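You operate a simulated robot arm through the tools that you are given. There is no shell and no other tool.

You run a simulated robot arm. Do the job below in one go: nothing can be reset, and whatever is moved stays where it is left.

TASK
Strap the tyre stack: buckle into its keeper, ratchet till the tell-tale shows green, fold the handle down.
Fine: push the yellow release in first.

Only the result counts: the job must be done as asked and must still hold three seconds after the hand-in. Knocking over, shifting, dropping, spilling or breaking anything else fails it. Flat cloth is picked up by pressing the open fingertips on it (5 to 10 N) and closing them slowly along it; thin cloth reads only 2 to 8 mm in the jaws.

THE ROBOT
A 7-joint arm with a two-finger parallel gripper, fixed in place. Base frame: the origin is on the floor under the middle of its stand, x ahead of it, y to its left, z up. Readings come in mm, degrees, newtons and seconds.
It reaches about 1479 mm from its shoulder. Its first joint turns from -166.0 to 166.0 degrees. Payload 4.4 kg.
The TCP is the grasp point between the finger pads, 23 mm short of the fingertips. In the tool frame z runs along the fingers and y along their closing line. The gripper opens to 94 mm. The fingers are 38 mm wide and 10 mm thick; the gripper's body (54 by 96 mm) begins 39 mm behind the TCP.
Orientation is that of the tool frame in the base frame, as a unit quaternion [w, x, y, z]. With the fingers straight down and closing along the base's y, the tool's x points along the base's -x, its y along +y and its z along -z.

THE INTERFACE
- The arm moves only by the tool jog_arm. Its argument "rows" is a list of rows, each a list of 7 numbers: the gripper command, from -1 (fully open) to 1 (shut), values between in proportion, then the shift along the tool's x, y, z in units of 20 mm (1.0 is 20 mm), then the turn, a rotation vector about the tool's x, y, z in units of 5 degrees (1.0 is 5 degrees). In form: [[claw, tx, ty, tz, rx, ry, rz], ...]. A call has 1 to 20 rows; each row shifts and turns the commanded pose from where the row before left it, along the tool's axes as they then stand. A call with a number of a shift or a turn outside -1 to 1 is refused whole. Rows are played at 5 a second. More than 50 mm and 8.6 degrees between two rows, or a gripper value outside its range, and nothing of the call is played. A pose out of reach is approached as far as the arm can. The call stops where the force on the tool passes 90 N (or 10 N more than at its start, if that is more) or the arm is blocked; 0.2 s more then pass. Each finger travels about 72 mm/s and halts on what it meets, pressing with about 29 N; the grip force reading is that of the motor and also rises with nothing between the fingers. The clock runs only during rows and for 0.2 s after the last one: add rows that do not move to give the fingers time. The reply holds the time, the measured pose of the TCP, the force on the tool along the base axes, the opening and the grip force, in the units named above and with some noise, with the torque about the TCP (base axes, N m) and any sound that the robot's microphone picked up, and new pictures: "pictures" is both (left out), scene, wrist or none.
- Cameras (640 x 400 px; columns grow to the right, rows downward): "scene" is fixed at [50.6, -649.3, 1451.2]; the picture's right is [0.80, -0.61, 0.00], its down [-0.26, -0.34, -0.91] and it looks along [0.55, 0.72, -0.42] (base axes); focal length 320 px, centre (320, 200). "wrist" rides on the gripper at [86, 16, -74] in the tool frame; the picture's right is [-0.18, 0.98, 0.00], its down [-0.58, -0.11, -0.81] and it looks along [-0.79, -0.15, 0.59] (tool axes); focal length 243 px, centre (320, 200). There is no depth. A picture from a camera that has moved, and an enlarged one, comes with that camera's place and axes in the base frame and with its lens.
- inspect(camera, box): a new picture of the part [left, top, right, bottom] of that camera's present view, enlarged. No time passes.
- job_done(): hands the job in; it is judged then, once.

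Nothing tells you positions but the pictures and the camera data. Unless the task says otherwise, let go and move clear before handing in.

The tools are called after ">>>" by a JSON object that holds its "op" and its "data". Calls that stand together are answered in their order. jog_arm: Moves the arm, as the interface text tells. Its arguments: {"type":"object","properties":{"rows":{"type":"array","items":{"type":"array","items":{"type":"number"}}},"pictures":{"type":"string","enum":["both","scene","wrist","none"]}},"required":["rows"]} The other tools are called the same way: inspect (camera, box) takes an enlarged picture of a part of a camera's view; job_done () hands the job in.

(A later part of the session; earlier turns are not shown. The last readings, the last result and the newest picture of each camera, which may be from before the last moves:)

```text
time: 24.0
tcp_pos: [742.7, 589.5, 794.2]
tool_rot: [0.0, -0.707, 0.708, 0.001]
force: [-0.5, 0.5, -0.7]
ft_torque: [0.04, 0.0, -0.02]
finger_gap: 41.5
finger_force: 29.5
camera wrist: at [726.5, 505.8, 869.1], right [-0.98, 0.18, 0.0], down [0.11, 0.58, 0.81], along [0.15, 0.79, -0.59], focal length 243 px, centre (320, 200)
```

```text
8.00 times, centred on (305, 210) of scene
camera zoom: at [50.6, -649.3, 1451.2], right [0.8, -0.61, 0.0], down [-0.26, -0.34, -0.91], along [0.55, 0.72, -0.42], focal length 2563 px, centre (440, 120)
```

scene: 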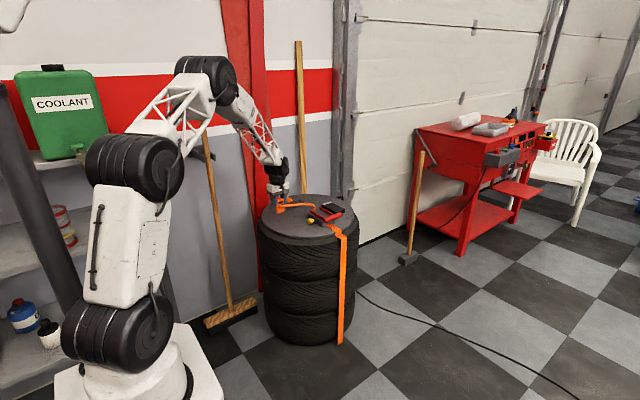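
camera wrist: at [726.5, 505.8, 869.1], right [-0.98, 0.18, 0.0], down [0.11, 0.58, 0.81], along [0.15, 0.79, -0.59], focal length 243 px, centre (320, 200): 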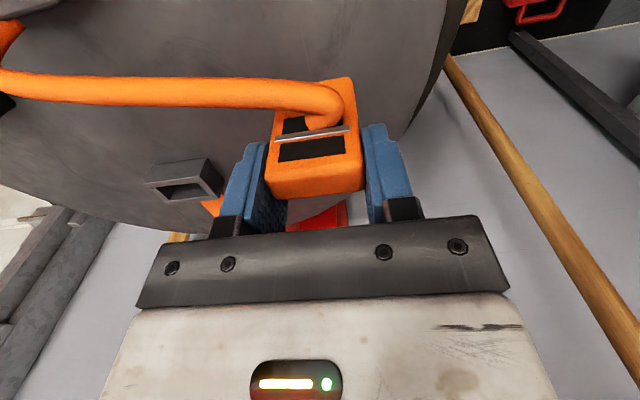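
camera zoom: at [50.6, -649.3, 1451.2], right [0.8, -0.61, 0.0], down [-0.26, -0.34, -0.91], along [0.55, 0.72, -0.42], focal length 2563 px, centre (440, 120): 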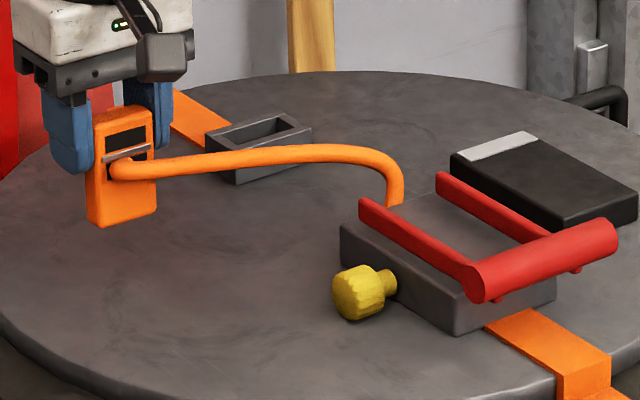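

The buckle is lifted cleanly and the cord follows it. I'll carry it over to hover above the keeper.

>>> {"op": "jog_arm", "data": {"rows": [[1, -0.5, -0.875, 0, 0, 0, 0], [1, -0.5, -0.875, 0, 0, 0, 0], [1, -0.5, -0.875, 0, 0, 0, 0], [1, -0.5, -0.875, 0, 0, 0, 0], [1, -0.5, -0.875, 0, 0, 0, 0], [1, -0.5, -0.875, 0, 0, 0, 0], [1, -0.5, -0.875, 0, 0, 0, 0], [1, -0.5, -0.875, 0, 0, 0, 0], [1, -0.4, -0.875, 0, 0, 0, 0], [1, 0, 0, 0, 0, 0, 0]]}}

>>> {"op": "inspect", "data": {"camera": "wrist", "box": [160, 40, 480, 240]}}

>>> {"op": "inspect", "data": {"camera": "scene", "box": [270, 185, 350, 235]}}

```text
time: 26.2
tcp_pos: [900.1, 677.1, 795.5]
tool_rot: [0.0, 0.707, -0.707, 0.0]
force: [0.7, 0.2, -0.8]
ft_torque: [0.01, -0.02, -0.02]
finger_gap: 41.5
finger_force: 29.2
camera wrist: at [884.1, 593.2, 869.6], right [-0.98, 0.18, 0.0], down [0.11, 0.58, 0.81], along [0.15, 0.79, -0.59], focal length 243 px, centre (320, 200)
```

scene: 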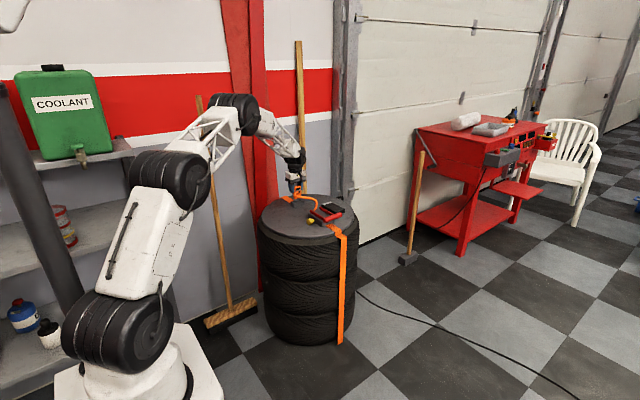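
wrist: 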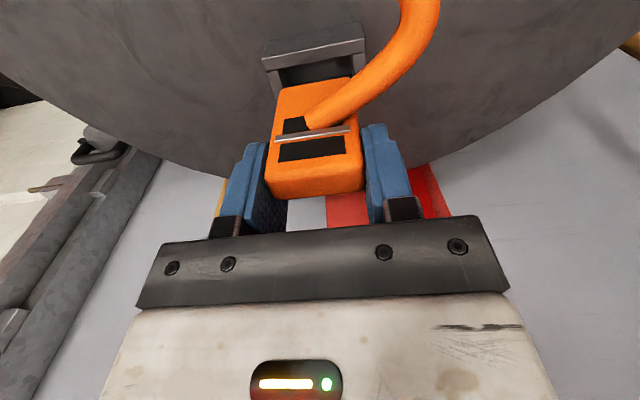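

```text
2.00 times, centred on (320, 140) of wrist
camera zoom: at [884.1, 593.2, 869.6], right [-0.98, 0.18, 0.0], down [0.11, 0.58, 0.81], along [0.15, 0.79, -0.59], focal length 485 px, centre (320, 320)
```

zoom: 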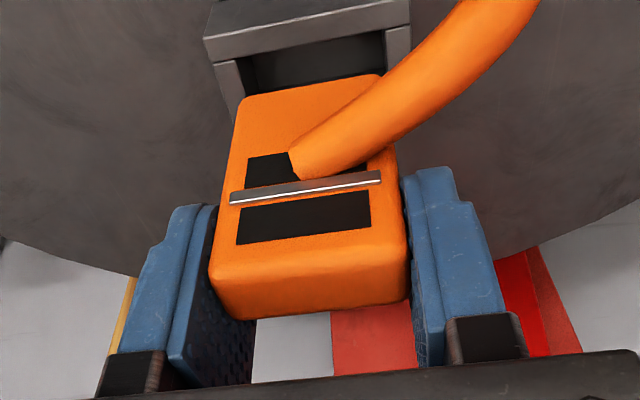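

```text
8.00 times, centred on (310, 210) of scene
camera zoom: at [50.6, -649.3, 1451.2], right [0.8, -0.61, 0.0], down [-0.26, -0.34, -0.91], along [0.55, 0.72, -0.42], focal length 2563 px, centre (400, 120)
```

zoom: 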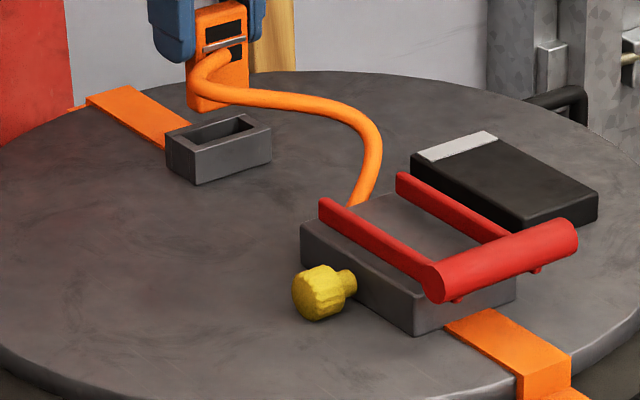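

The buckle is hovering over the keeper, about 2 mm short in y. I'll correct that and lower to just above the keeper rim to check alignment.

>>> {"op": "jog_arm", "data": {"rows": [[1, -0.1, 0, 0.3, 0, 0, 0], [1, 0, 0, 0.3, 0, 0, 0], [1, 0, 0, 0.3, 0, 0, 0], [1, 0, 0, 0, 0, 0, 0]], "pictures": "wrist"}}

>>> {"op": "inspect", "data": {"camera": "wrist", "box": [240, 40, 400, 140]}}

>>> {"op": "inspect", "data": {"camera": "scene", "box": [280, 190, 320, 215]}}

```text
time: 27.2
tcp_pos: [899.7, 679.2, 776.2]
tool_rot: [0.0, -0.707, 0.707, 0.0]
force: [-0.1, 0.2, -0.2]
ft_torque: [-0.02, -0.02, -0.01]
finger_gap: 41.9
finger_force: 29.4
camera wrist: at [883.8, 595.1, 851.1], right [-0.98, 0.18, 0.0], down [0.11, 0.58, 0.81], along [0.15, 0.79, -0.59], focal length 243 px, centre (320, 200)
```

wrist: 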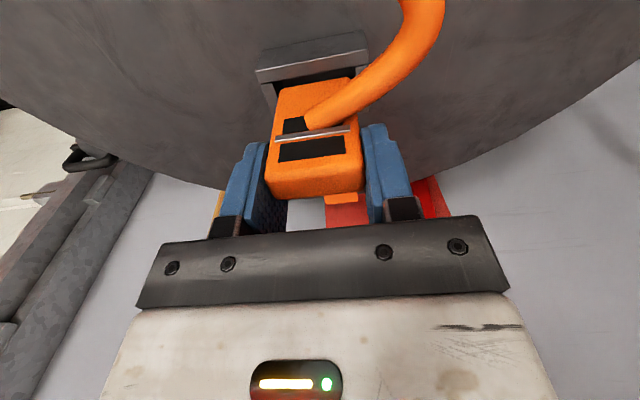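

```text
4.00 times, centred on (320, 90) of wrist
camera zoom: at [883.8, 595.1, 851.1], right [-0.98, 0.18, 0.0], down [0.11, 0.58, 0.81], along [0.15, 0.79, -0.59], focal length 970 px, centre (320, 640)
```

zoom: 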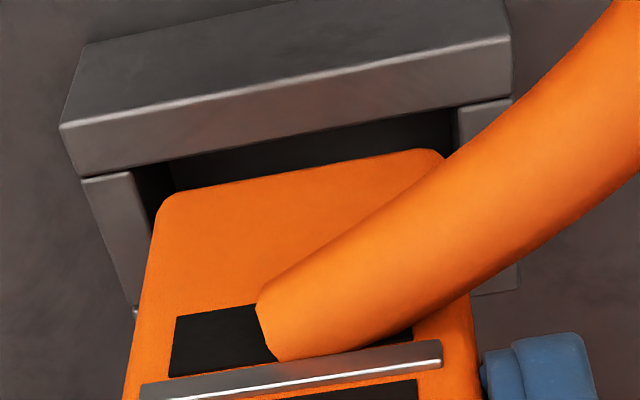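

```text
16.00 times, centred on (300, 202) of scene
camera zoom: at [50.6, -649.3, 1451.2], right [0.8, -0.61, 0.0], down [-0.26, -0.34, -0.91], along [0.55, 0.72, -0.42], focal length 5125 px, centre (640, 160)
```

zoom: 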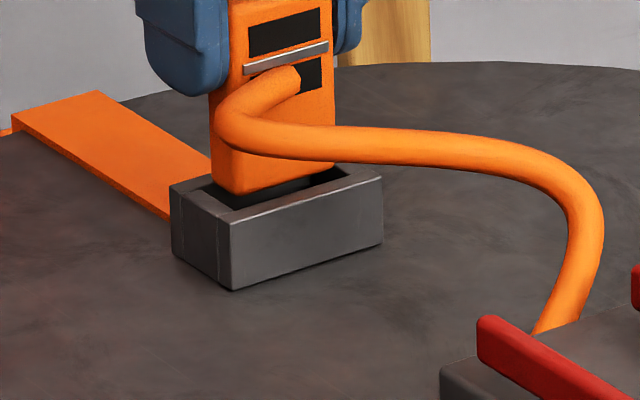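

The buckle is centred over the pocket, with its front face at y≈664.8 and x from 879 to 921 against an opening of 877–923. I'll lower it in gently.

>>> {"op": "jog_arm", "data": {"rows": [[1, 0, 0, 0.2, 0, 0, 0], [1, 0, 0, 0.2, 0, 0, 0], [1, 0, 0, 0.2, 0, 0, 0], [1, 0, 0, 0.2, 0, 0, 0], [1, 0, 0, 0, 0, 0, 0]], "pictures": "none"}}

>>> {"op": "inspect", "data": {"camera": "scene", "box": [280, 190, 320, 215]}}

>>> {"op": "inspect", "data": {"camera": "wrist", "box": [240, 40, 400, 140]}}

```text
time: 28.4
tcp_pos: [900.4, 680.4, 760.3]
tool_rot: [0.001, -0.707, 0.707, 0.0]
force: [0.5, 0.4, -1.4]
ft_torque: [-0.02, -0.02, 0.0]
finger_gap: 41.4
finger_force: 28.5
```

```text
16.00 times, centred on (300, 202) of scene
camera zoom: at [50.6, -649.3, 1451.2], right [0.8, -0.61, 0.0], down [-0.26, -0.34, -0.91], along [0.55, 0.72, -0.42], focal length 5125 px, centre (640, 160)
```

zoom: 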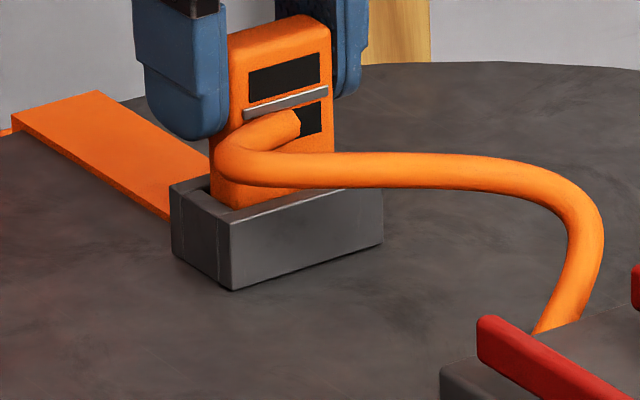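

```text
4.00 times, centred on (320, 90) of wrist
camera zoom: at [883.1, 595.0, 835.0], right [-0.98, 0.18, 0.0], down [0.11, 0.58, 0.81], along [0.15, 0.79, -0.59], focal length 970 px, centre (320, 640)
```

zoom: 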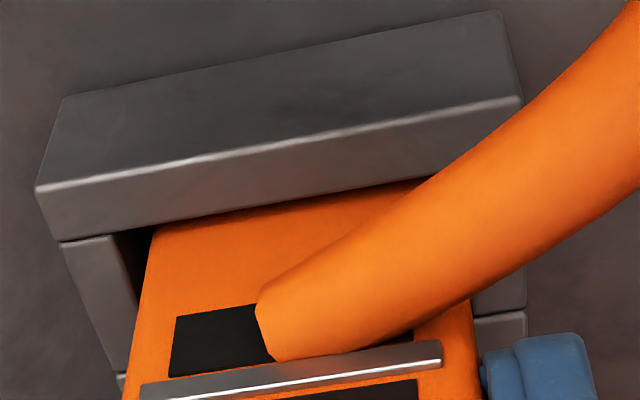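

The buckle's lower end is inside the pocket with no contact force. I'll keep lowering until it seats.

>>> {"op": "jog_arm", "data": {"rows": [[1, 0, 0, 0.15, 0, 0, 0], [1, 0, 0, 0.15, 0, 0, 0], [1, 0, 0, 0.15, 0, 0, 0], [1, 0, 0, 0, 0, 0, 0]], "pictures": "none"}}

>>> {"op": "inspect", "data": {"camera": "scene", "box": [280, 190, 320, 215]}}

```text
time: 29.4
tcp_pos: [899.5, 680.7, 752.8]
tool_rot: [0.0, -0.707, 0.707, -0.002]
force: [-4.6, -7.5, 12.8]
ft_torque: [-0.61, 0.28, -0.02]
finger_gap: 41.3
finger_force: 28.7
```

```text
16.00 times, centred on (300, 202) of scene
camera zoom: at [50.6, -649.3, 1451.2], right [0.8, -0.61, 0.0], down [-0.26, -0.34, -0.91], along [0.55, 0.72, -0.42], focal length 5125 px, centre (640, 160)
```

zoom: 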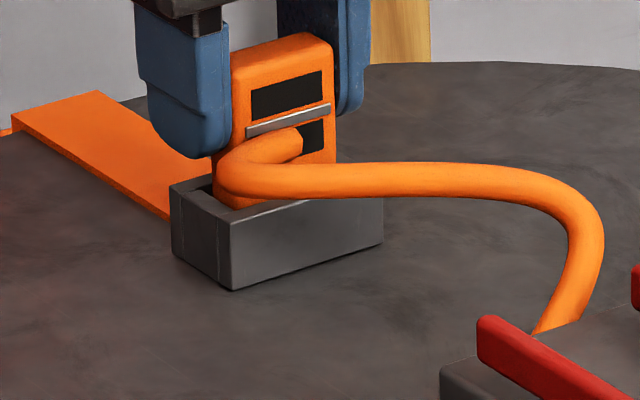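

Contact has started at about 13 N vertically. I'll press down a little more to see whether it latches.

>>> {"op": "jog_arm", "data": {"rows": [[1, 0, 0, 0.1, 0, 0, 0], [1, 0, 0, 0, 0, 0, 0]], "pictures": "wrist"}}

>>> {"op": "inspect", "data": {"camera": "scene", "box": [280, 190, 320, 215]}}

>>> {"op": "inspect", "data": {"camera": "wrist", "box": [160, 0, 480, 200]}}

```text
time: 30.0
tcp_pos: [900.6, 680.8, 751.3]
tool_rot: [0.001, -0.706, 0.708, -0.001]
force: [-2.1, 1.1, 27.6]
ft_torque: [-0.17, 0.17, 0.01]
finger_gap: 41.6
finger_force: 29.2
camera wrist: at [884.2, 596.1, 826.7], right [-0.98, 0.18, 0.0], down [0.11, 0.58, 0.81], along [0.15, 0.79, -0.59], focal length 243 px, centre (320, 200)
```

wrist: 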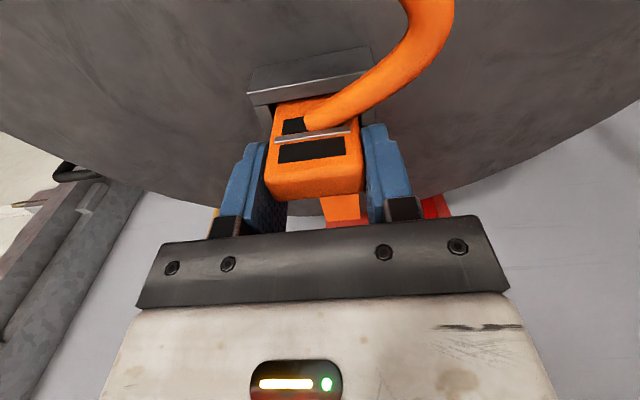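

```text
16.00 times, centred on (300, 202) of scene
camera zoom: at [50.6, -649.3, 1451.2], right [0.8, -0.61, 0.0], down [-0.26, -0.34, -0.91], along [0.55, 0.72, -0.42], focal length 5125 px, centre (640, 160)
```

zoom: 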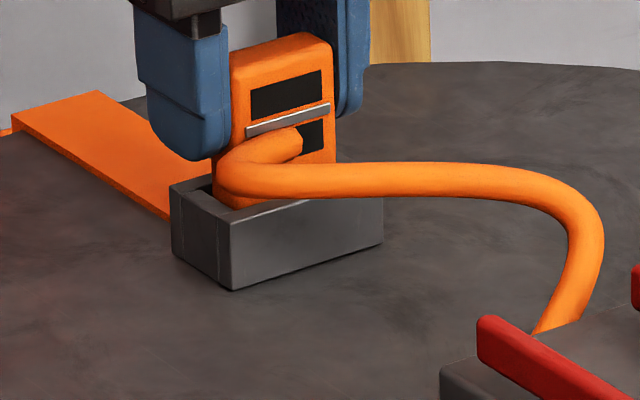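

```text
2.00 times, centred on (320, 100) of wrist
camera zoom: at [884.2, 596.1, 826.7], right [-0.98, 0.18, 0.0], down [0.11, 0.58, 0.81], along [0.15, 0.79, -0.59], focal length 485 px, centre (320, 400)
```

zoom: 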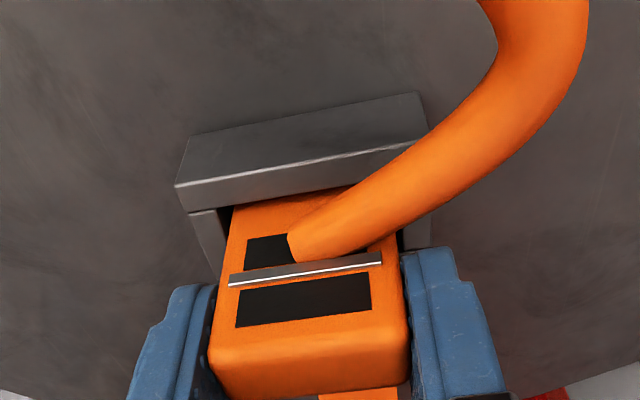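

The resistance is rising steadily with no click. I'll press another couple of millimetres to test for a latch.

>>> {"op": "jog_arm", "data": {"rows": [[1, 0, 0, 0.1, 0, 0, 0], [1, 0, 0, 0.05, 0, 0, 0], [1, 0, 0, 0, 0, 0, 0]], "pictures": "none"}}

>>> {"op": "inspect", "data": {"camera": "scene", "box": [280, 190, 320, 215]}}

>>> {"op": "inspect", "data": {"camera": "wrist", "box": [160, 0, 480, 200]}}

```text
time: 30.8
tcp_pos: [898.9, 678.9, 744.7]
tool_rot: [0.001, 0.707, -0.707, 0.0]
force: [6.9, -1.3, 6.8]
ft_torque: [-0.21, -0.26, 0.11]
finger_gap: 41.7
finger_force: 29.3
```

```text
16.00 times, centred on (300, 202) of scene
camera zoom: at [50.6, -649.3, 1451.2], right [0.8, -0.61, 0.0], down [-0.26, -0.34, -0.91], along [0.55, 0.72, -0.42], focal length 5125 px, centre (640, 160)
```

zoom: 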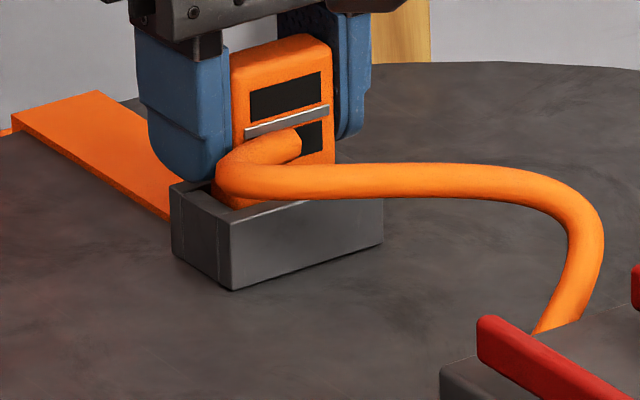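

```text
2.00 times, centred on (320, 100) of wrist
camera zoom: at [883.5, 594.5, 820.0], right [-0.98, 0.18, 0.0], down [0.11, 0.58, 0.81], along [0.15, 0.79, -0.59], focal length 485 px, centre (320, 400)
```

zoom: 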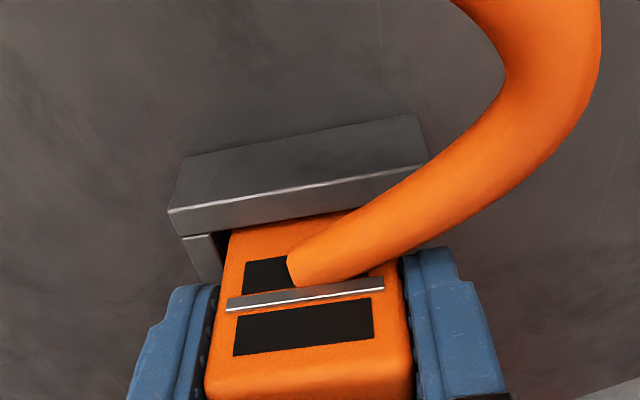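

The fingers slipped about 6 mm down the buckle rather than pushing it further, so it may have bottomed out. I'll check the knob and buckle again before deciding.

>>> {"op": "inspect", "data": {"camera": "scene", "box": [295, 205, 345, 236]}}

>>> {"op": "inspect", "data": {"camera": "scene", "box": [285, 192, 315, 211]}}

```text
12.80 times, centred on (320, 220) of scene
camera zoom: at [50.6, -649.3, 1451.2], right [0.8, -0.61, 0.0], down [-0.26, -0.34, -0.91], along [0.55, 0.72, -0.42], focal length 4100 px, centre (320, -62)
```

zoom: 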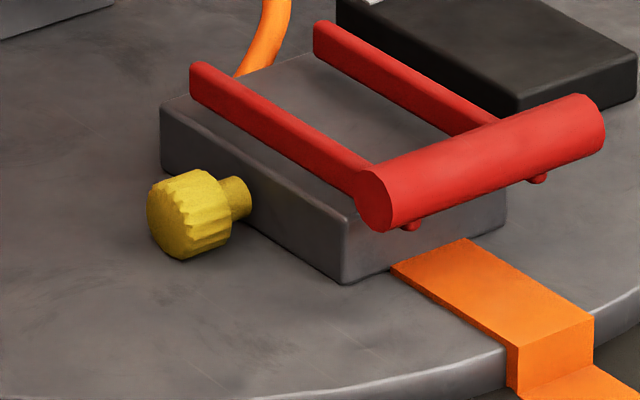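

```text
16.00 times, centred on (300, 202) of scene
camera zoom: at [50.6, -649.3, 1451.2], right [0.8, -0.61, 0.0], down [-0.26, -0.34, -0.91], along [0.55, 0.72, -0.42], focal length 5125 px, centre (640, 176)
```

zoom: 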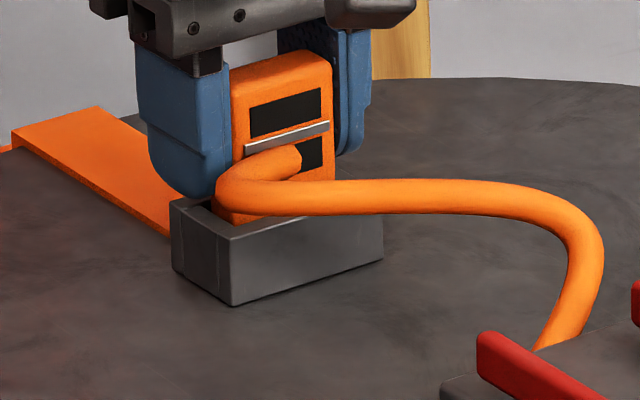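

The knob hasn't moved since I pushed it in. I'll let go of the buckle, rise, close the fingers and press it from above so it is fully home.

>>> {"op": "jog_arm", "data": {"rows": [[0.0, 0, 0, 0, 0, 0, 0], [-0.3, 0, 0, 0, 0, 0, 0], [-0.3, 0, 0, -0.5, 0, 0, 0], [-0.3, 0, 0, -1, 0, 0, 0], [-0.3, 0, 0, -1, 0, 0, 0], [-0.3, 0, 0, 0, 0, 0, 0]]}}

>>> {"op": "inspect", "data": {"camera": "scene", "box": [285, 192, 315, 211]}}

>>> {"op": "inspect", "data": {"camera": "wrist", "box": [220, 20, 420, 145]}}

```text
time: 32.2
tcp_pos: [900.7, 679.9, 795.8]
tool_rot: [-0.001, 0.707, -0.707, 0.0]
force: [-0.6, -0.2, 0.0]
ft_torque: [0.03, 0.01, -0.04]
finger_gap: 60.9
finger_force: 0.1
camera wrist: at [884.0, 594.7, 870.5], right [-0.98, 0.18, 0.0], down [0.11, 0.58, 0.81], along [0.15, 0.79, -0.59], focal length 243 px, centre (320, 200)
```

scene: 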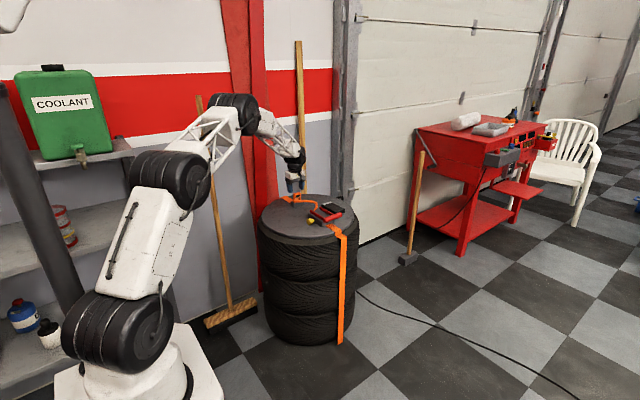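
wrist: 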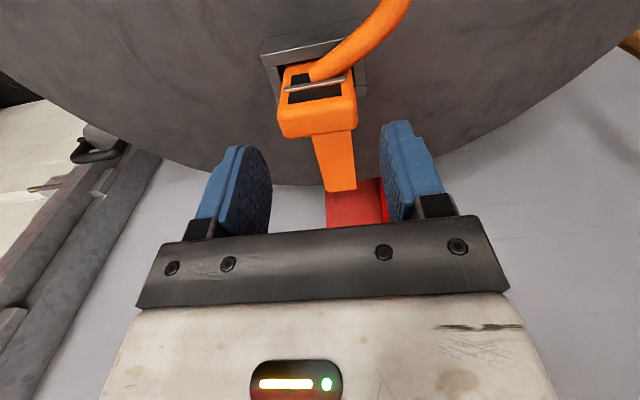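

```text
16.00 times, centred on (300, 202) of scene
camera zoom: at [50.6, -649.3, 1451.2], right [0.8, -0.61, 0.0], down [-0.26, -0.34, -0.91], along [0.55, 0.72, -0.42], focal length 5125 px, centre (640, 176)
```

zoom: 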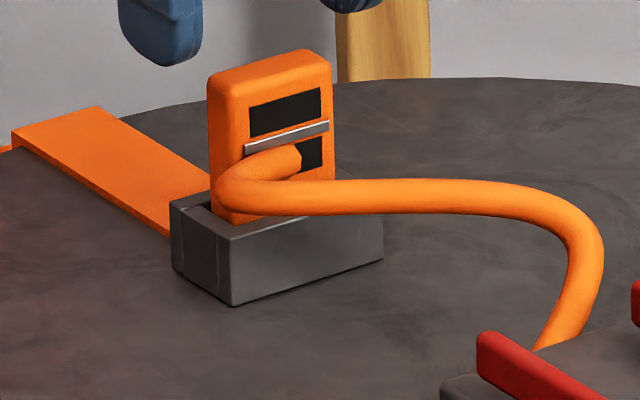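

```text
3.20 times, centred on (320, 82) of wrist
camera zoom: at [884.0, 594.7, 870.5], right [-0.98, 0.18, 0.0], down [0.11, 0.58, 0.81], along [0.15, 0.79, -0.59], focal length 776 px, centre (320, 576)
```

zoom: 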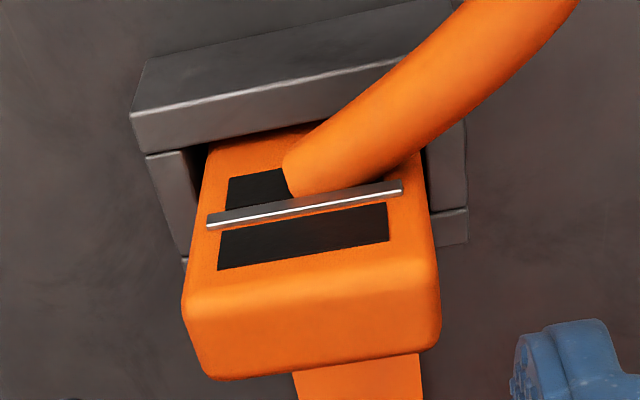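

The buckle stays standing in the keeper on its own. I'll close the fingers, centre over its top and press down.

>>> {"op": "jog_arm", "data": {"rows": [[1, 0.18, 0, 0, 0, 0, 0], [1, 0.18, 0.0, 0, 0, 0, 0], [1, 0, 0, 0.2, 0, 0, 0], [1, 0, 0, 0.2, 0, 0, 0], [1, 0, 0, 0.2, 0, 0, 0], [1, 0, 0, 0.1, 0, 0, 0], [1, 0, 0, 0.1, 0, 0, 0], [1, 0, 0, 0, 0, 0, 0]], "pictures": "none"}}

>>> {"op": "inspect", "data": {"camera": "scene", "box": [285, 192, 315, 211]}}

```text
time: 34.0
tcp_pos: [902.2, 673.4, 786.5]
tool_rot: [-0.004, 0.707, -0.707, 0.0]
force: [-12.6, -10.1, 65.7]
ft_torque: [-0.77, 0.36, -0.04]
finger_gap: 0.0
finger_force: 28.7
```

```text
16.00 times, centred on (300, 202) of scene
camera zoom: at [50.6, -649.3, 1451.2], right [0.8, -0.61, 0.0], down [-0.26, -0.34, -0.91], along [0.55, 0.72, -0.42], focal length 5125 px, centre (640, 176)
```

zoom: 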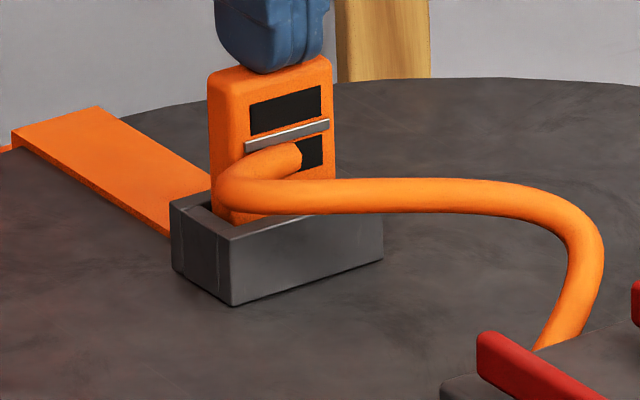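

Pressing at 66 N doesn't move the buckle any further, so it is seated on the keeper floor. I'll withdraw upward and turn the hand back so the fingers close along y for the red handle's crossbar.

>>> {"op": "jog_arm", "data": {"rows": [[1, 0, 0, -0.3, 0, 0, 0], [1, 0, 0, -1, 0, 0, 0], [1, 0, 0, -0.3, 0, 0, 1], [1, 0, 0, -0.2, 0, 0, 1], [1, 0, 0, -0.2, 0, 0, 1], [1, 0, 0, -0.2, 0, 0, 1], [1, 0, 0, -0.2, 0, 0, 1], [1, 0, 0, -0.2, 0, 0, 1], [1, 0, 0, -0.2, 0, 0, 1], [1, 0, 0, -0.2, 0, 0, 1], [1, 0, 0, -0.2, 0, 0, 1], [1, 0, 0, -0.2, 0, 0, 1], [1, 0, 0, 0, 0, 0, 1], [1, 0, 0, 0, 0, 0, 1], [1, 0, 0, 0, 0, 0, 1], [1, 0, 0, 0, 0, 0, 1], [1, 0, 0, 0, 0, 0, 1], [1, 0, 0, 0, 0, 0, 1], [1, 0, 0, 0, 0, 0, 1], [1, 0, 0, 0, 0, 0, 1]]}}

>>> {"op": "inspect", "data": {"camera": "scene", "box": [275, 185, 355, 235]}}

```text
time: 38.2
tcp_pos: [901.3, 672.8, 848.0]
tool_rot: [0.0, 0.001, 1.0, 0.0]
force: [0.5, 0.3, 0.0]
ft_torque: [-0.03, -0.03, -0.05]
finger_gap: 0.1
finger_force: 28.5
camera wrist: at [813.2, 690.8, 924.2], right [0.19, 0.98, 0.0], down [0.58, -0.11, 0.81], along [0.79, -0.15, -0.59], focal length 243 px, centre (320, 200)
```

scene: 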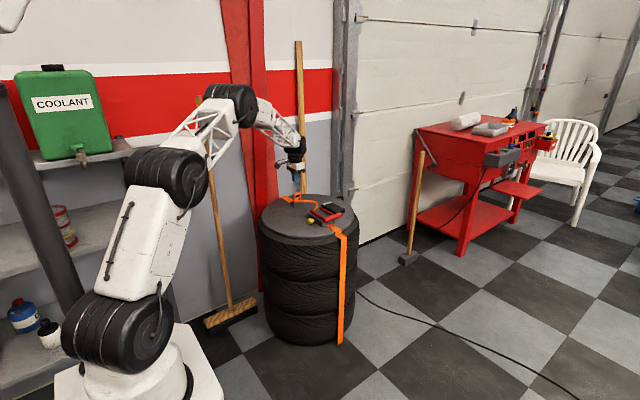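
wrist: 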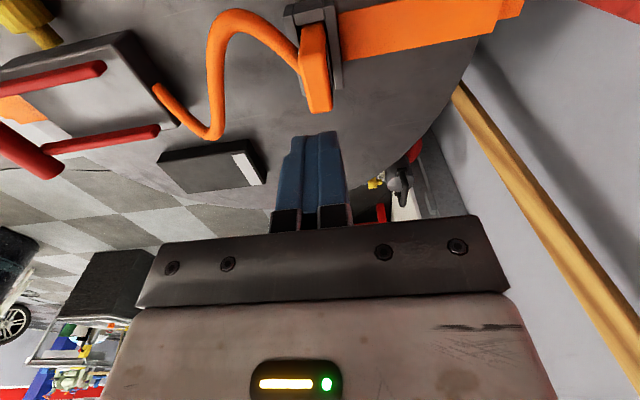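

```text
8.00 times, centred on (315, 210) of scene
camera zoom: at [50.6, -649.3, 1451.2], right [0.8, -0.61, 0.0], down [-0.26, -0.34, -0.91], along [0.55, 0.72, -0.42], focal length 2563 px, centre (360, 120)
```

zoom: 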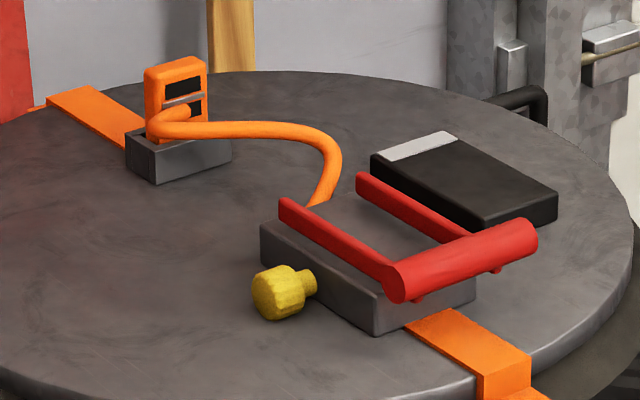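

The buckle is standing in the keeper. I'll move over the handle's crossbar with the fingers partly open.

>>> {"op": "jog_arm", "data": {"rows": [[-0.3, 0, -1, 0, 0, 0, 0], [-0.3, 0, -1, 0, 0, 0, 0], [-0.3, 0, -1, 0, 0, 0, 0], [-0.3, 0, -1, 0, 0, 0, 0], [-0.3, 0, -1, 0, 0, 0, 0], [-0.3, 0, -1, 0, 0, 0, 0], [-0.3, 0, -1, 0, 0, 0, 0], [-0.3, 0, -1, 0, 0, 0, 0], [-0.3, 0, -1, 0, 0, 0, 0], [-0.3, 0, -1, 0, 0, 0, 0], [-0.3, 0, -1, 0, 0, 0, 0], [-0.3, 0, -1, 0, 0, 0, 0], [-0.3, 0, -1, 0, 0, 0, 0], [-0.3, 0, -1, 0, 0, 0, 0], [-0.3, 0, -1, 0, 0, 0, 0], [-0.3, 0, 0, 0, 0, 0, 0]]}}

>>> {"op": "inspect", "data": {"camera": "wrist", "box": [200, 20, 520, 220]}}

>>> {"op": "inspect", "data": {"camera": "scene", "box": [300, 195, 350, 226]}}

```text
time: 41.6
tcp_pos: [898.5, 373.2, 846.2]
tool_rot: [0.0, 0.0, 1.0, 0.0]
force: [-0.1, 0.1, -0.5]
ft_torque: [0.01, 0.01, 0.01]
finger_gap: 61.3
finger_force: 0.1
camera wrist: at [812.8, 391.2, 922.4], right [0.18, 0.98, 0.0], down [0.58, -0.11, 0.81], along [0.79, -0.15, -0.59], focal length 243 px, centre (320, 200)
```

scene: 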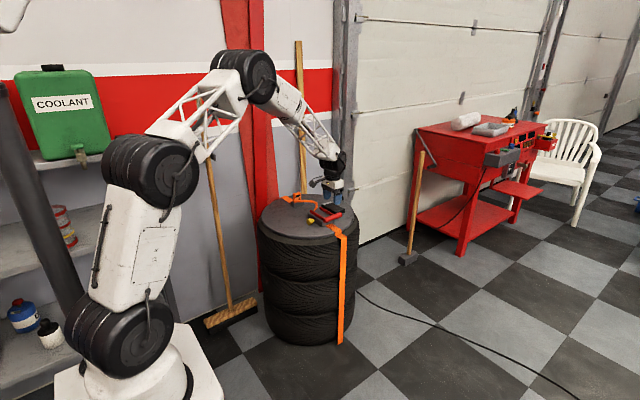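
wrist: 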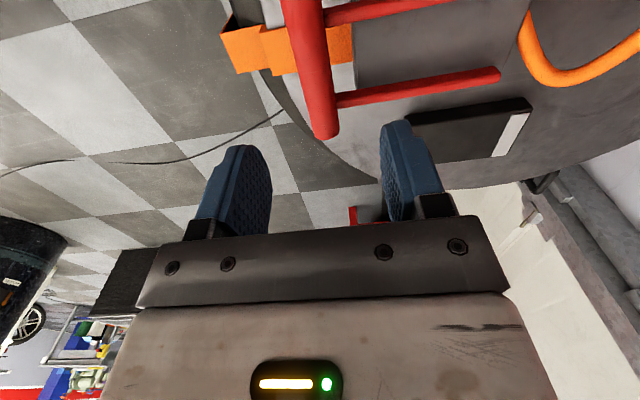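

```text
2.00 times, centred on (360, 120) of wrist
camera zoom: at [812.8, 391.2, 922.4], right [0.18, 0.98, 0.0], down [0.58, -0.11, 0.81], along [0.79, -0.15, -0.59], focal length 485 px, centre (240, 360)
```

zoom: 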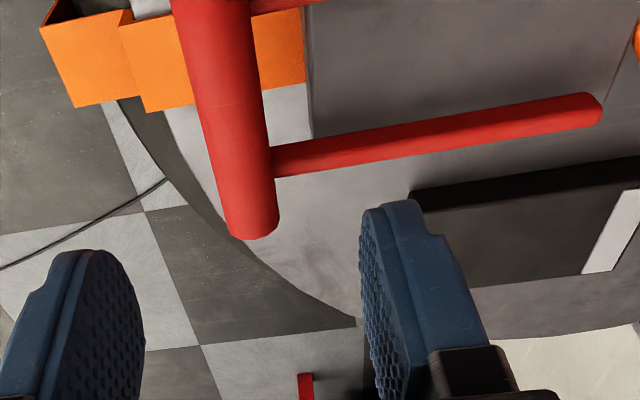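

```text
12.80 times, centred on (325, 210) of scene
camera zoom: at [50.6, -649.3, 1451.2], right [0.8, -0.61, 0.0], down [-0.26, -0.34, -0.91], along [0.55, 0.72, -0.42], focal length 4100 px, centre (256, 66)
```

zoom: 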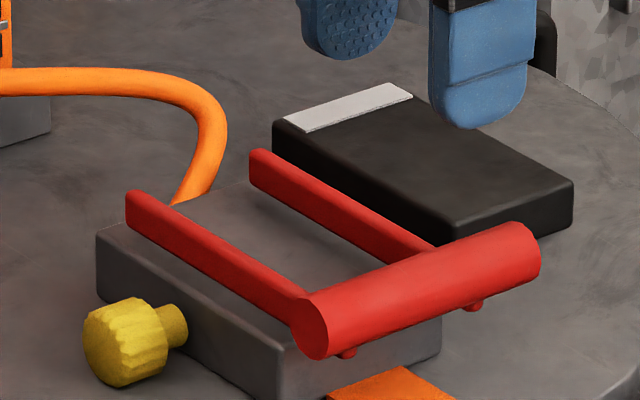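

The crossbar lies along x at y≈371, z≈740, and the arms are at x≈872 and 931. I'll narrow the fingers to 40 mm and come down to just above the bar to check alignment.

>>> {"op": "jog_arm", "data": {"rows": [[0.15, -0.15, -0.15, 0.6, 0, 0, 0], [0.15, 0, 0, 0.8, 0, 0, 0], [0.15, 0, 0, 0.8, 0, 0, 0], [0.15, 0, 0, 0.8, 0, 0, 0], [0.15, 0, 0, 0, 0, 0, 0]]}}

>>> {"op": "inspect", "data": {"camera": "wrist", "box": [200, 40, 440, 190]}}

>>> {"op": "inspect", "data": {"camera": "scene", "box": [300, 195, 350, 226]}}

```text
time: 42.8
tcp_pos: [900.6, 370.9, 788.4]
tool_rot: [0.001, 0.0, 1.0, -0.001]
force: [-0.3, 0.0, -0.1]
ft_torque: [0.02, 0.01, -0.01]
finger_gap: 39.8
finger_force: 0.1
camera wrist: at [815.3, 388.9, 863.2], right [0.18, 0.98, 0.0], down [0.58, -0.11, 0.81], along [0.79, -0.15, -0.59], focal length 243 px, centre (320, 200)
```

scene: 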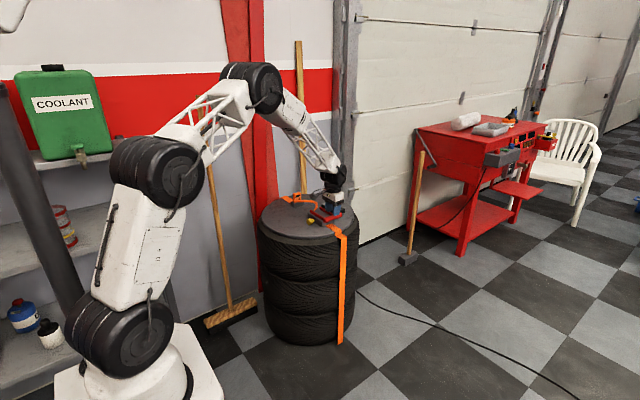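
wrist: 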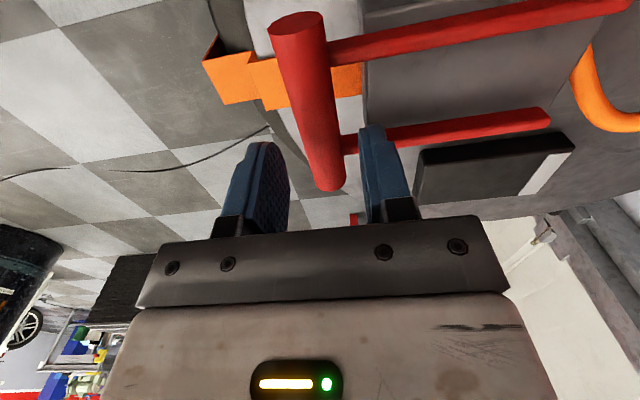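

```text
2.67 times, centred on (320, 115) of wrist
camera zoom: at [815.3, 388.9, 863.2], right [0.18, 0.98, 0.0], down [0.58, -0.11, 0.81], along [0.79, -0.15, -0.59], focal length 647 px, centre (320, 427)
```

zoom: 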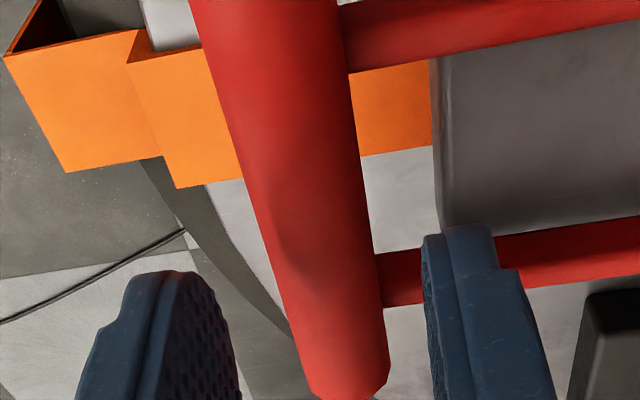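

```text
12.80 times, centred on (325, 210) of scene
camera zoom: at [50.6, -649.3, 1451.2], right [0.8, -0.61, 0.0], down [-0.26, -0.34, -0.91], along [0.55, 0.72, -0.42], focal length 4100 px, centre (256, 66)
```

zoom: 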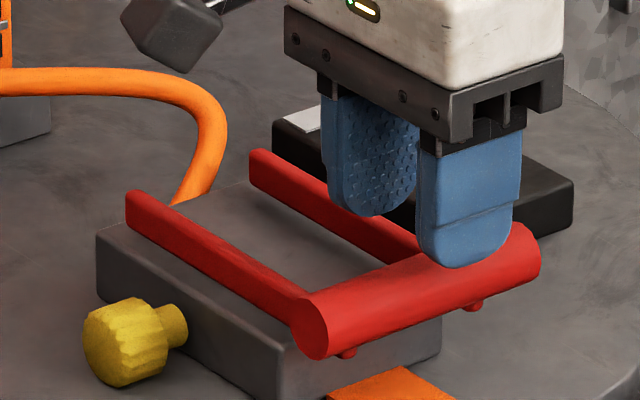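

Alignment is good, with the bar about 3 mm to the −y side. I'll nudge over, lower around the bar and close on it.

>>> {"op": "jog_arm", "data": {"rows": [[0.15, -0.08, -0.12, 0.4, 0, 0, 0], [0.15, 0, 0, 0.6, 0, 0, 0], [0.15, 0, 0, 0.6, 0, 0, 0], [0.15, 0, 0, 0.6, 0, 0, 0], [0.15, 0, 0, 0, 0, 0, 0], [1, 0, 0, 0, 0, 0, 0], [1, 0, 0, 0, 0, 0, 0]]}}

>>> {"op": "inspect", "data": {"camera": "scene", "box": [300, 195, 350, 226]}}

>>> {"op": "inspect", "data": {"camera": "wrist", "box": [200, 40, 520, 240]}}

```text
time: 44.4
tcp_pos: [903.1, 368.9, 744.3]
tool_rot: [0.001, 0.0, 1.0, 0.0]
force: [2.8, 22.3, -3.1]
ft_torque: [-0.02, 0.01, -0.05]
finger_gap: 23.1
finger_force: 45.2
camera wrist: at [816.8, 387.6, 819.5], right [0.18, 0.98, 0.0], down [0.58, -0.11, 0.81], along [0.79, -0.15, -0.59], focal length 243 px, centre (320, 200)
```

scene: 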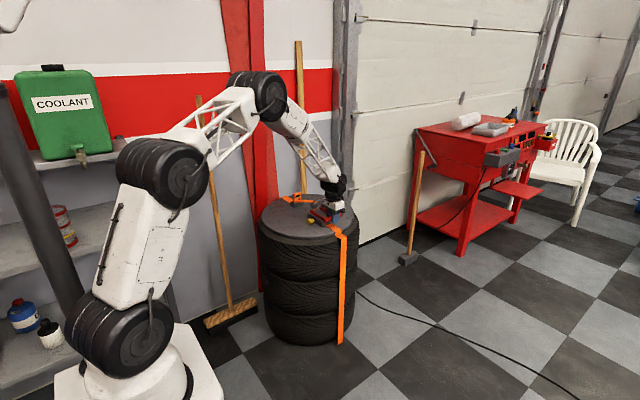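
wrist: 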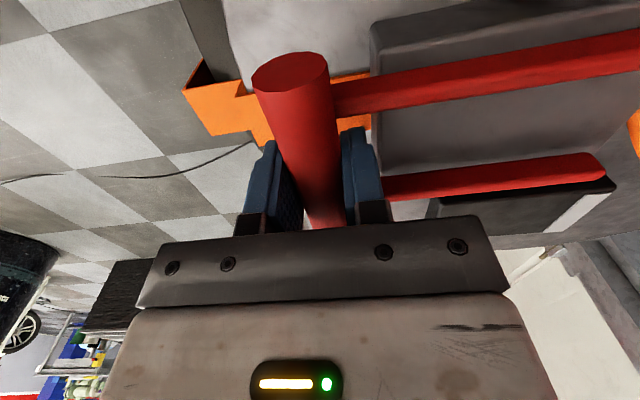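

```text
12.80 times, centred on (325, 210) of scene
camera zoom: at [50.6, -649.3, 1451.2], right [0.8, -0.61, 0.0], down [-0.26, -0.34, -0.91], along [0.55, 0.72, -0.42], focal length 4100 px, centre (256, 66)
```

zoom: 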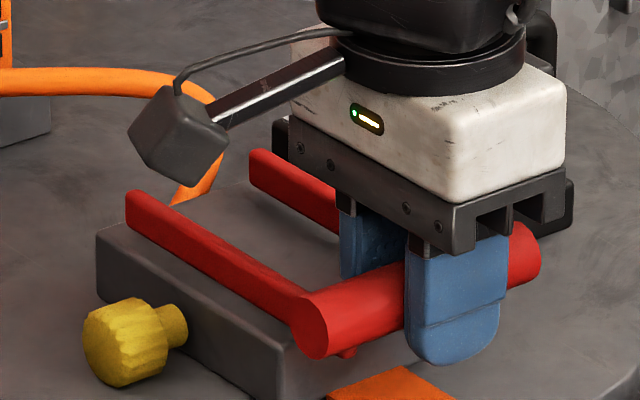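

```text
2.00 times, centred on (360, 140) of wrist
camera zoom: at [816.8, 387.6, 819.5], right [0.18, 0.98, 0.0], down [0.58, -0.11, 0.81], along [0.79, -0.15, -0.59], focal length 485 px, centre (240, 320)
```

zoom: 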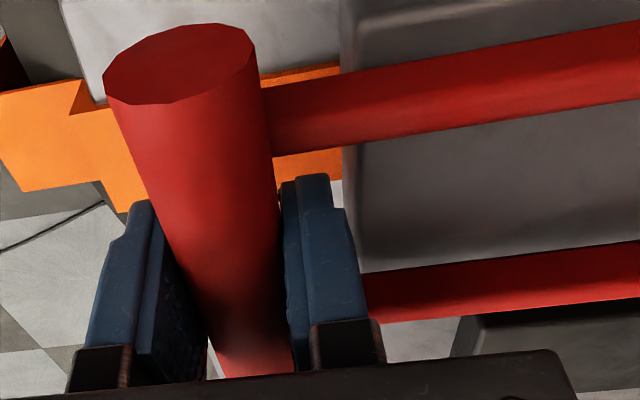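

I have the crossbar, with about 22 N of side preload in y. I'll relieve that and make a small trial lift to find the hinge and feel the resistance.

>>> {"op": "jog_arm", "data": {"rows": [[1, 0, 0.08, 0, 0, 0, 0], [1, 0, 0.03, -0.25, 0, 0, 0], [1, 0, 0.03, -0.25, 0, 0, 0], [1, 0, 0.04, -0.25, 0, 0, 0], [1, 0, 0.05, -0.25, 0, 0, 0], [1, 0, 0, 0, 0, 0, 0]]}}

>>> {"op": "inspect", "data": {"camera": "scene", "box": [300, 195, 350, 226]}}

>>> {"op": "inspect", "data": {"camera": "wrist", "box": [200, 40, 520, 240]}}

```text
time: 45.8
tcp_pos: [903.7, 373.6, 764.3]
tool_rot: [0.001, 0.0, 1.0, 0.0]
force: [-28.3, 13.5, -4.8]
ft_torque: [-0.09, 0.4, 0.03]
finger_gap: 23.2
finger_force: 44.6
camera wrist: at [818.1, 390.9, 838.9], right [0.18, 0.98, 0.0], down [0.58, -0.11, 0.81], along [0.79, -0.15, -0.59], focal length 243 px, centre (320, 200)
```

scene: 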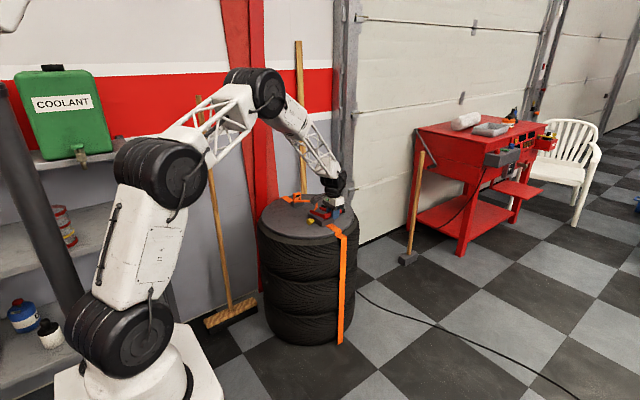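
wrist: 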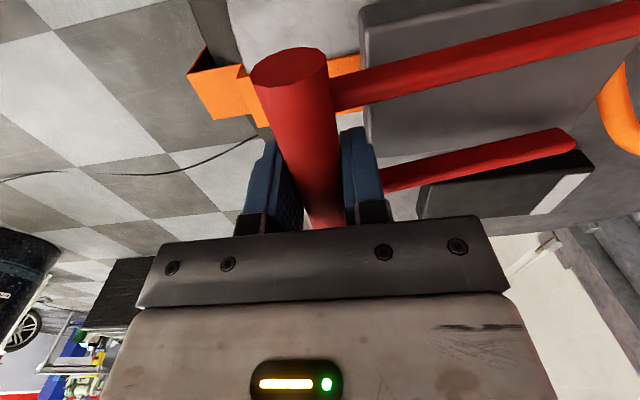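

```text
12.80 times, centred on (325, 210) of scene
camera zoom: at [50.6, -649.3, 1451.2], right [0.8, -0.61, 0.0], down [-0.26, -0.34, -0.91], along [0.55, 0.72, -0.42], focal length 4100 px, centre (256, 66)
```

zoom: 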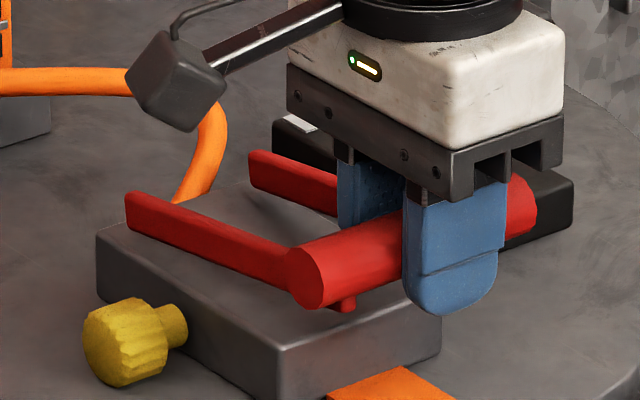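

```text
2.00 times, centred on (360, 140) of wrist
camera zoom: at [818.1, 390.9, 838.9], right [0.18, 0.98, 0.0], down [0.58, -0.11, 0.81], along [0.79, -0.15, -0.59], focal length 485 px, centre (240, 320)
```

zoom: 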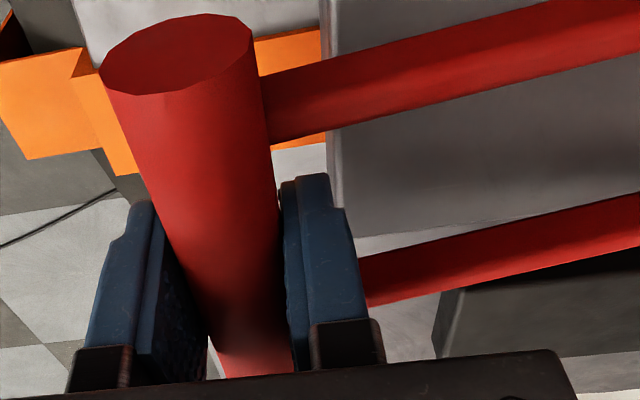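

The handle hinges at its +y end (about y≈505, z≈727) and lifts easily. I'll relieve the small side loads and carry on up the arc to about 44°.

>>> {"op": "jog_arm", "data": {"rows": [[1, 0.08, 0.05, 0, 0, 0, 0], [1, 0, 0.2, -0.655, 0, 0, 0], [1, 0, 0.28, -0.65, 0, 0, 0], [1, 0, 0.34, -0.615, 0, 0, 0], [1, 0, 0.405, -0.58, 0, 0, 0], [1, 0, 0.465, -0.535, 0, 0, 0], [1, 0, 0, 0, 0, 0, 0]]}}

>>> {"op": "inspect", "data": {"camera": "scene", "box": [290, 180, 354, 220]}}

>>> {"op": "inspect", "data": {"camera": "wrist", "box": [200, 0, 520, 200]}}

```text
time: 47.4
tcp_pos: [901.9, 407.1, 826.9]
tool_rot: [0.0, 0.001, 1.0, 0.0]
force: [-3.7, -14.9, 12.1]
ft_torque: [-0.23, 0.54, 0.05]
finger_gap: 23.0
finger_force: 45.1
camera wrist: at [815.6, 424.8, 900.4], right [0.18, 0.98, 0.0], down [0.58, -0.11, 0.81], along [0.79, -0.15, -0.59], focal length 243 px, centre (320, 200)
```

scene: 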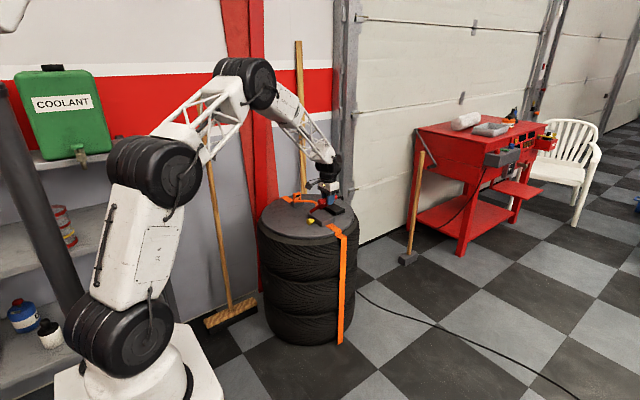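
wrist: 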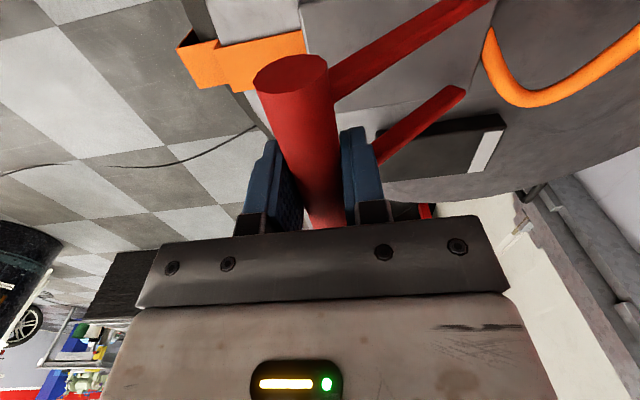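

```text
10.00 times, centred on (322, 200) of scene
camera zoom: at [50.6, -649.3, 1451.2], right [0.8, -0.61, 0.0], down [-0.26, -0.34, -0.91], along [0.55, 0.72, -0.42], focal length 3203 px, centre (300, 200)
```

zoom: 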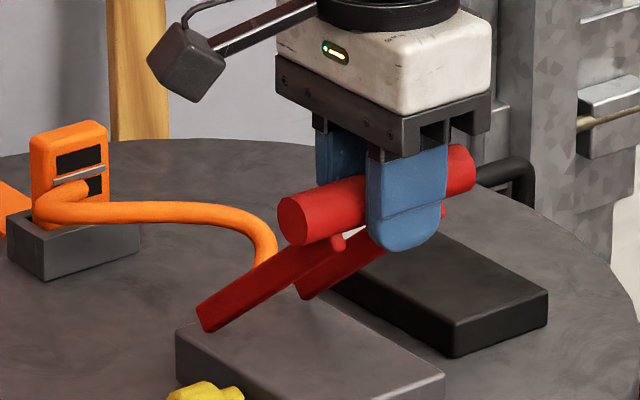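

```text
2.00 times, centred on (360, 100) of wrist
camera zoom: at [815.6, 424.8, 900.4], right [0.18, 0.98, 0.0], down [0.58, -0.11, 0.81], along [0.79, -0.15, -0.59], focal length 485 px, centre (240, 400)
```

zoom: 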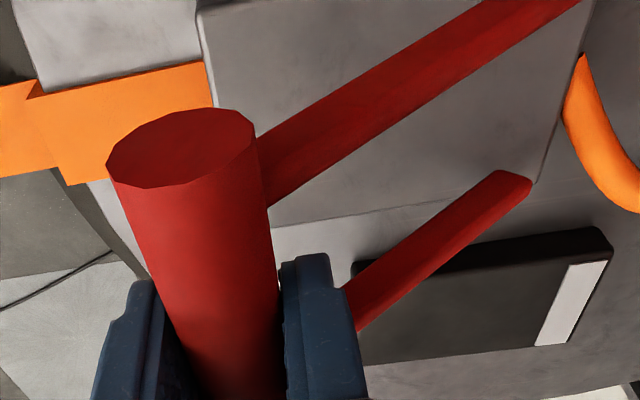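

The handle is at about 44° with only a light radial load, so the true radius is slightly bigger than I assumed. I'll continue up to about 74°.

>>> {"op": "jog_arm", "data": {"rows": [[1, 0, 0.48, -0.52, 0, 0, 0], [1, 0, 0.55, -0.44, 0, 0, 0], [1, 0, 0.6, -0.37, 0, 0, 0], [1, 0, 0.64, -0.3, 0, 0, 0], [1, 0, 0.67, -0.23, 0, 0, 0], [1, 0, 0, 0, 0, 0, 0]], "pictures": "wrist"}}

>>> {"op": "inspect", "data": {"camera": "scene", "box": [290, 175, 354, 215]}}

```text
time: 48.8
tcp_pos: [903.8, 466.3, 861.2]
tool_rot: [0.0, 0.0, 1.0, 0.0]
force: [-4.5, 2.6, -15.2]
ft_torque: [-0.15, -0.05, -0.02]
finger_gap: 23.2
finger_force: 45.2
camera wrist: at [817.6, 483.5, 936.2], right [0.18, 0.98, 0.0], down [0.58, -0.11, 0.81], along [0.79, -0.15, -0.59], focal length 243 px, centre (320, 200)
```

wrist: 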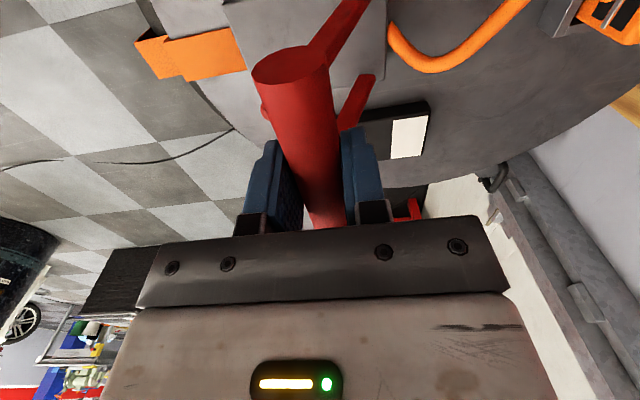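

```text
10.00 times, centred on (322, 195) of scene
camera zoom: at [50.6, -649.3, 1451.2], right [0.8, -0.61, 0.0], down [-0.26, -0.34, -0.91], along [0.55, 0.72, -0.42], focal length 3203 px, centre (300, 250)
```

zoom: 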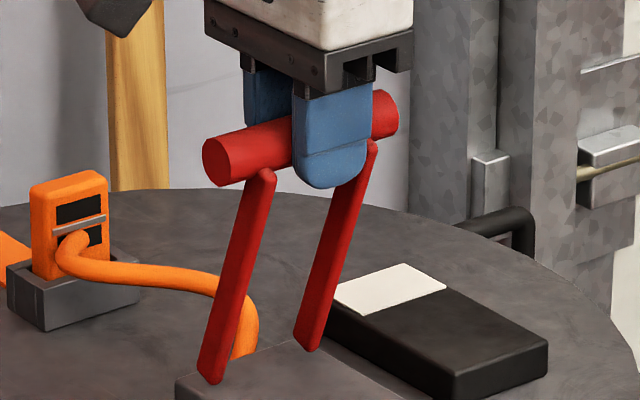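

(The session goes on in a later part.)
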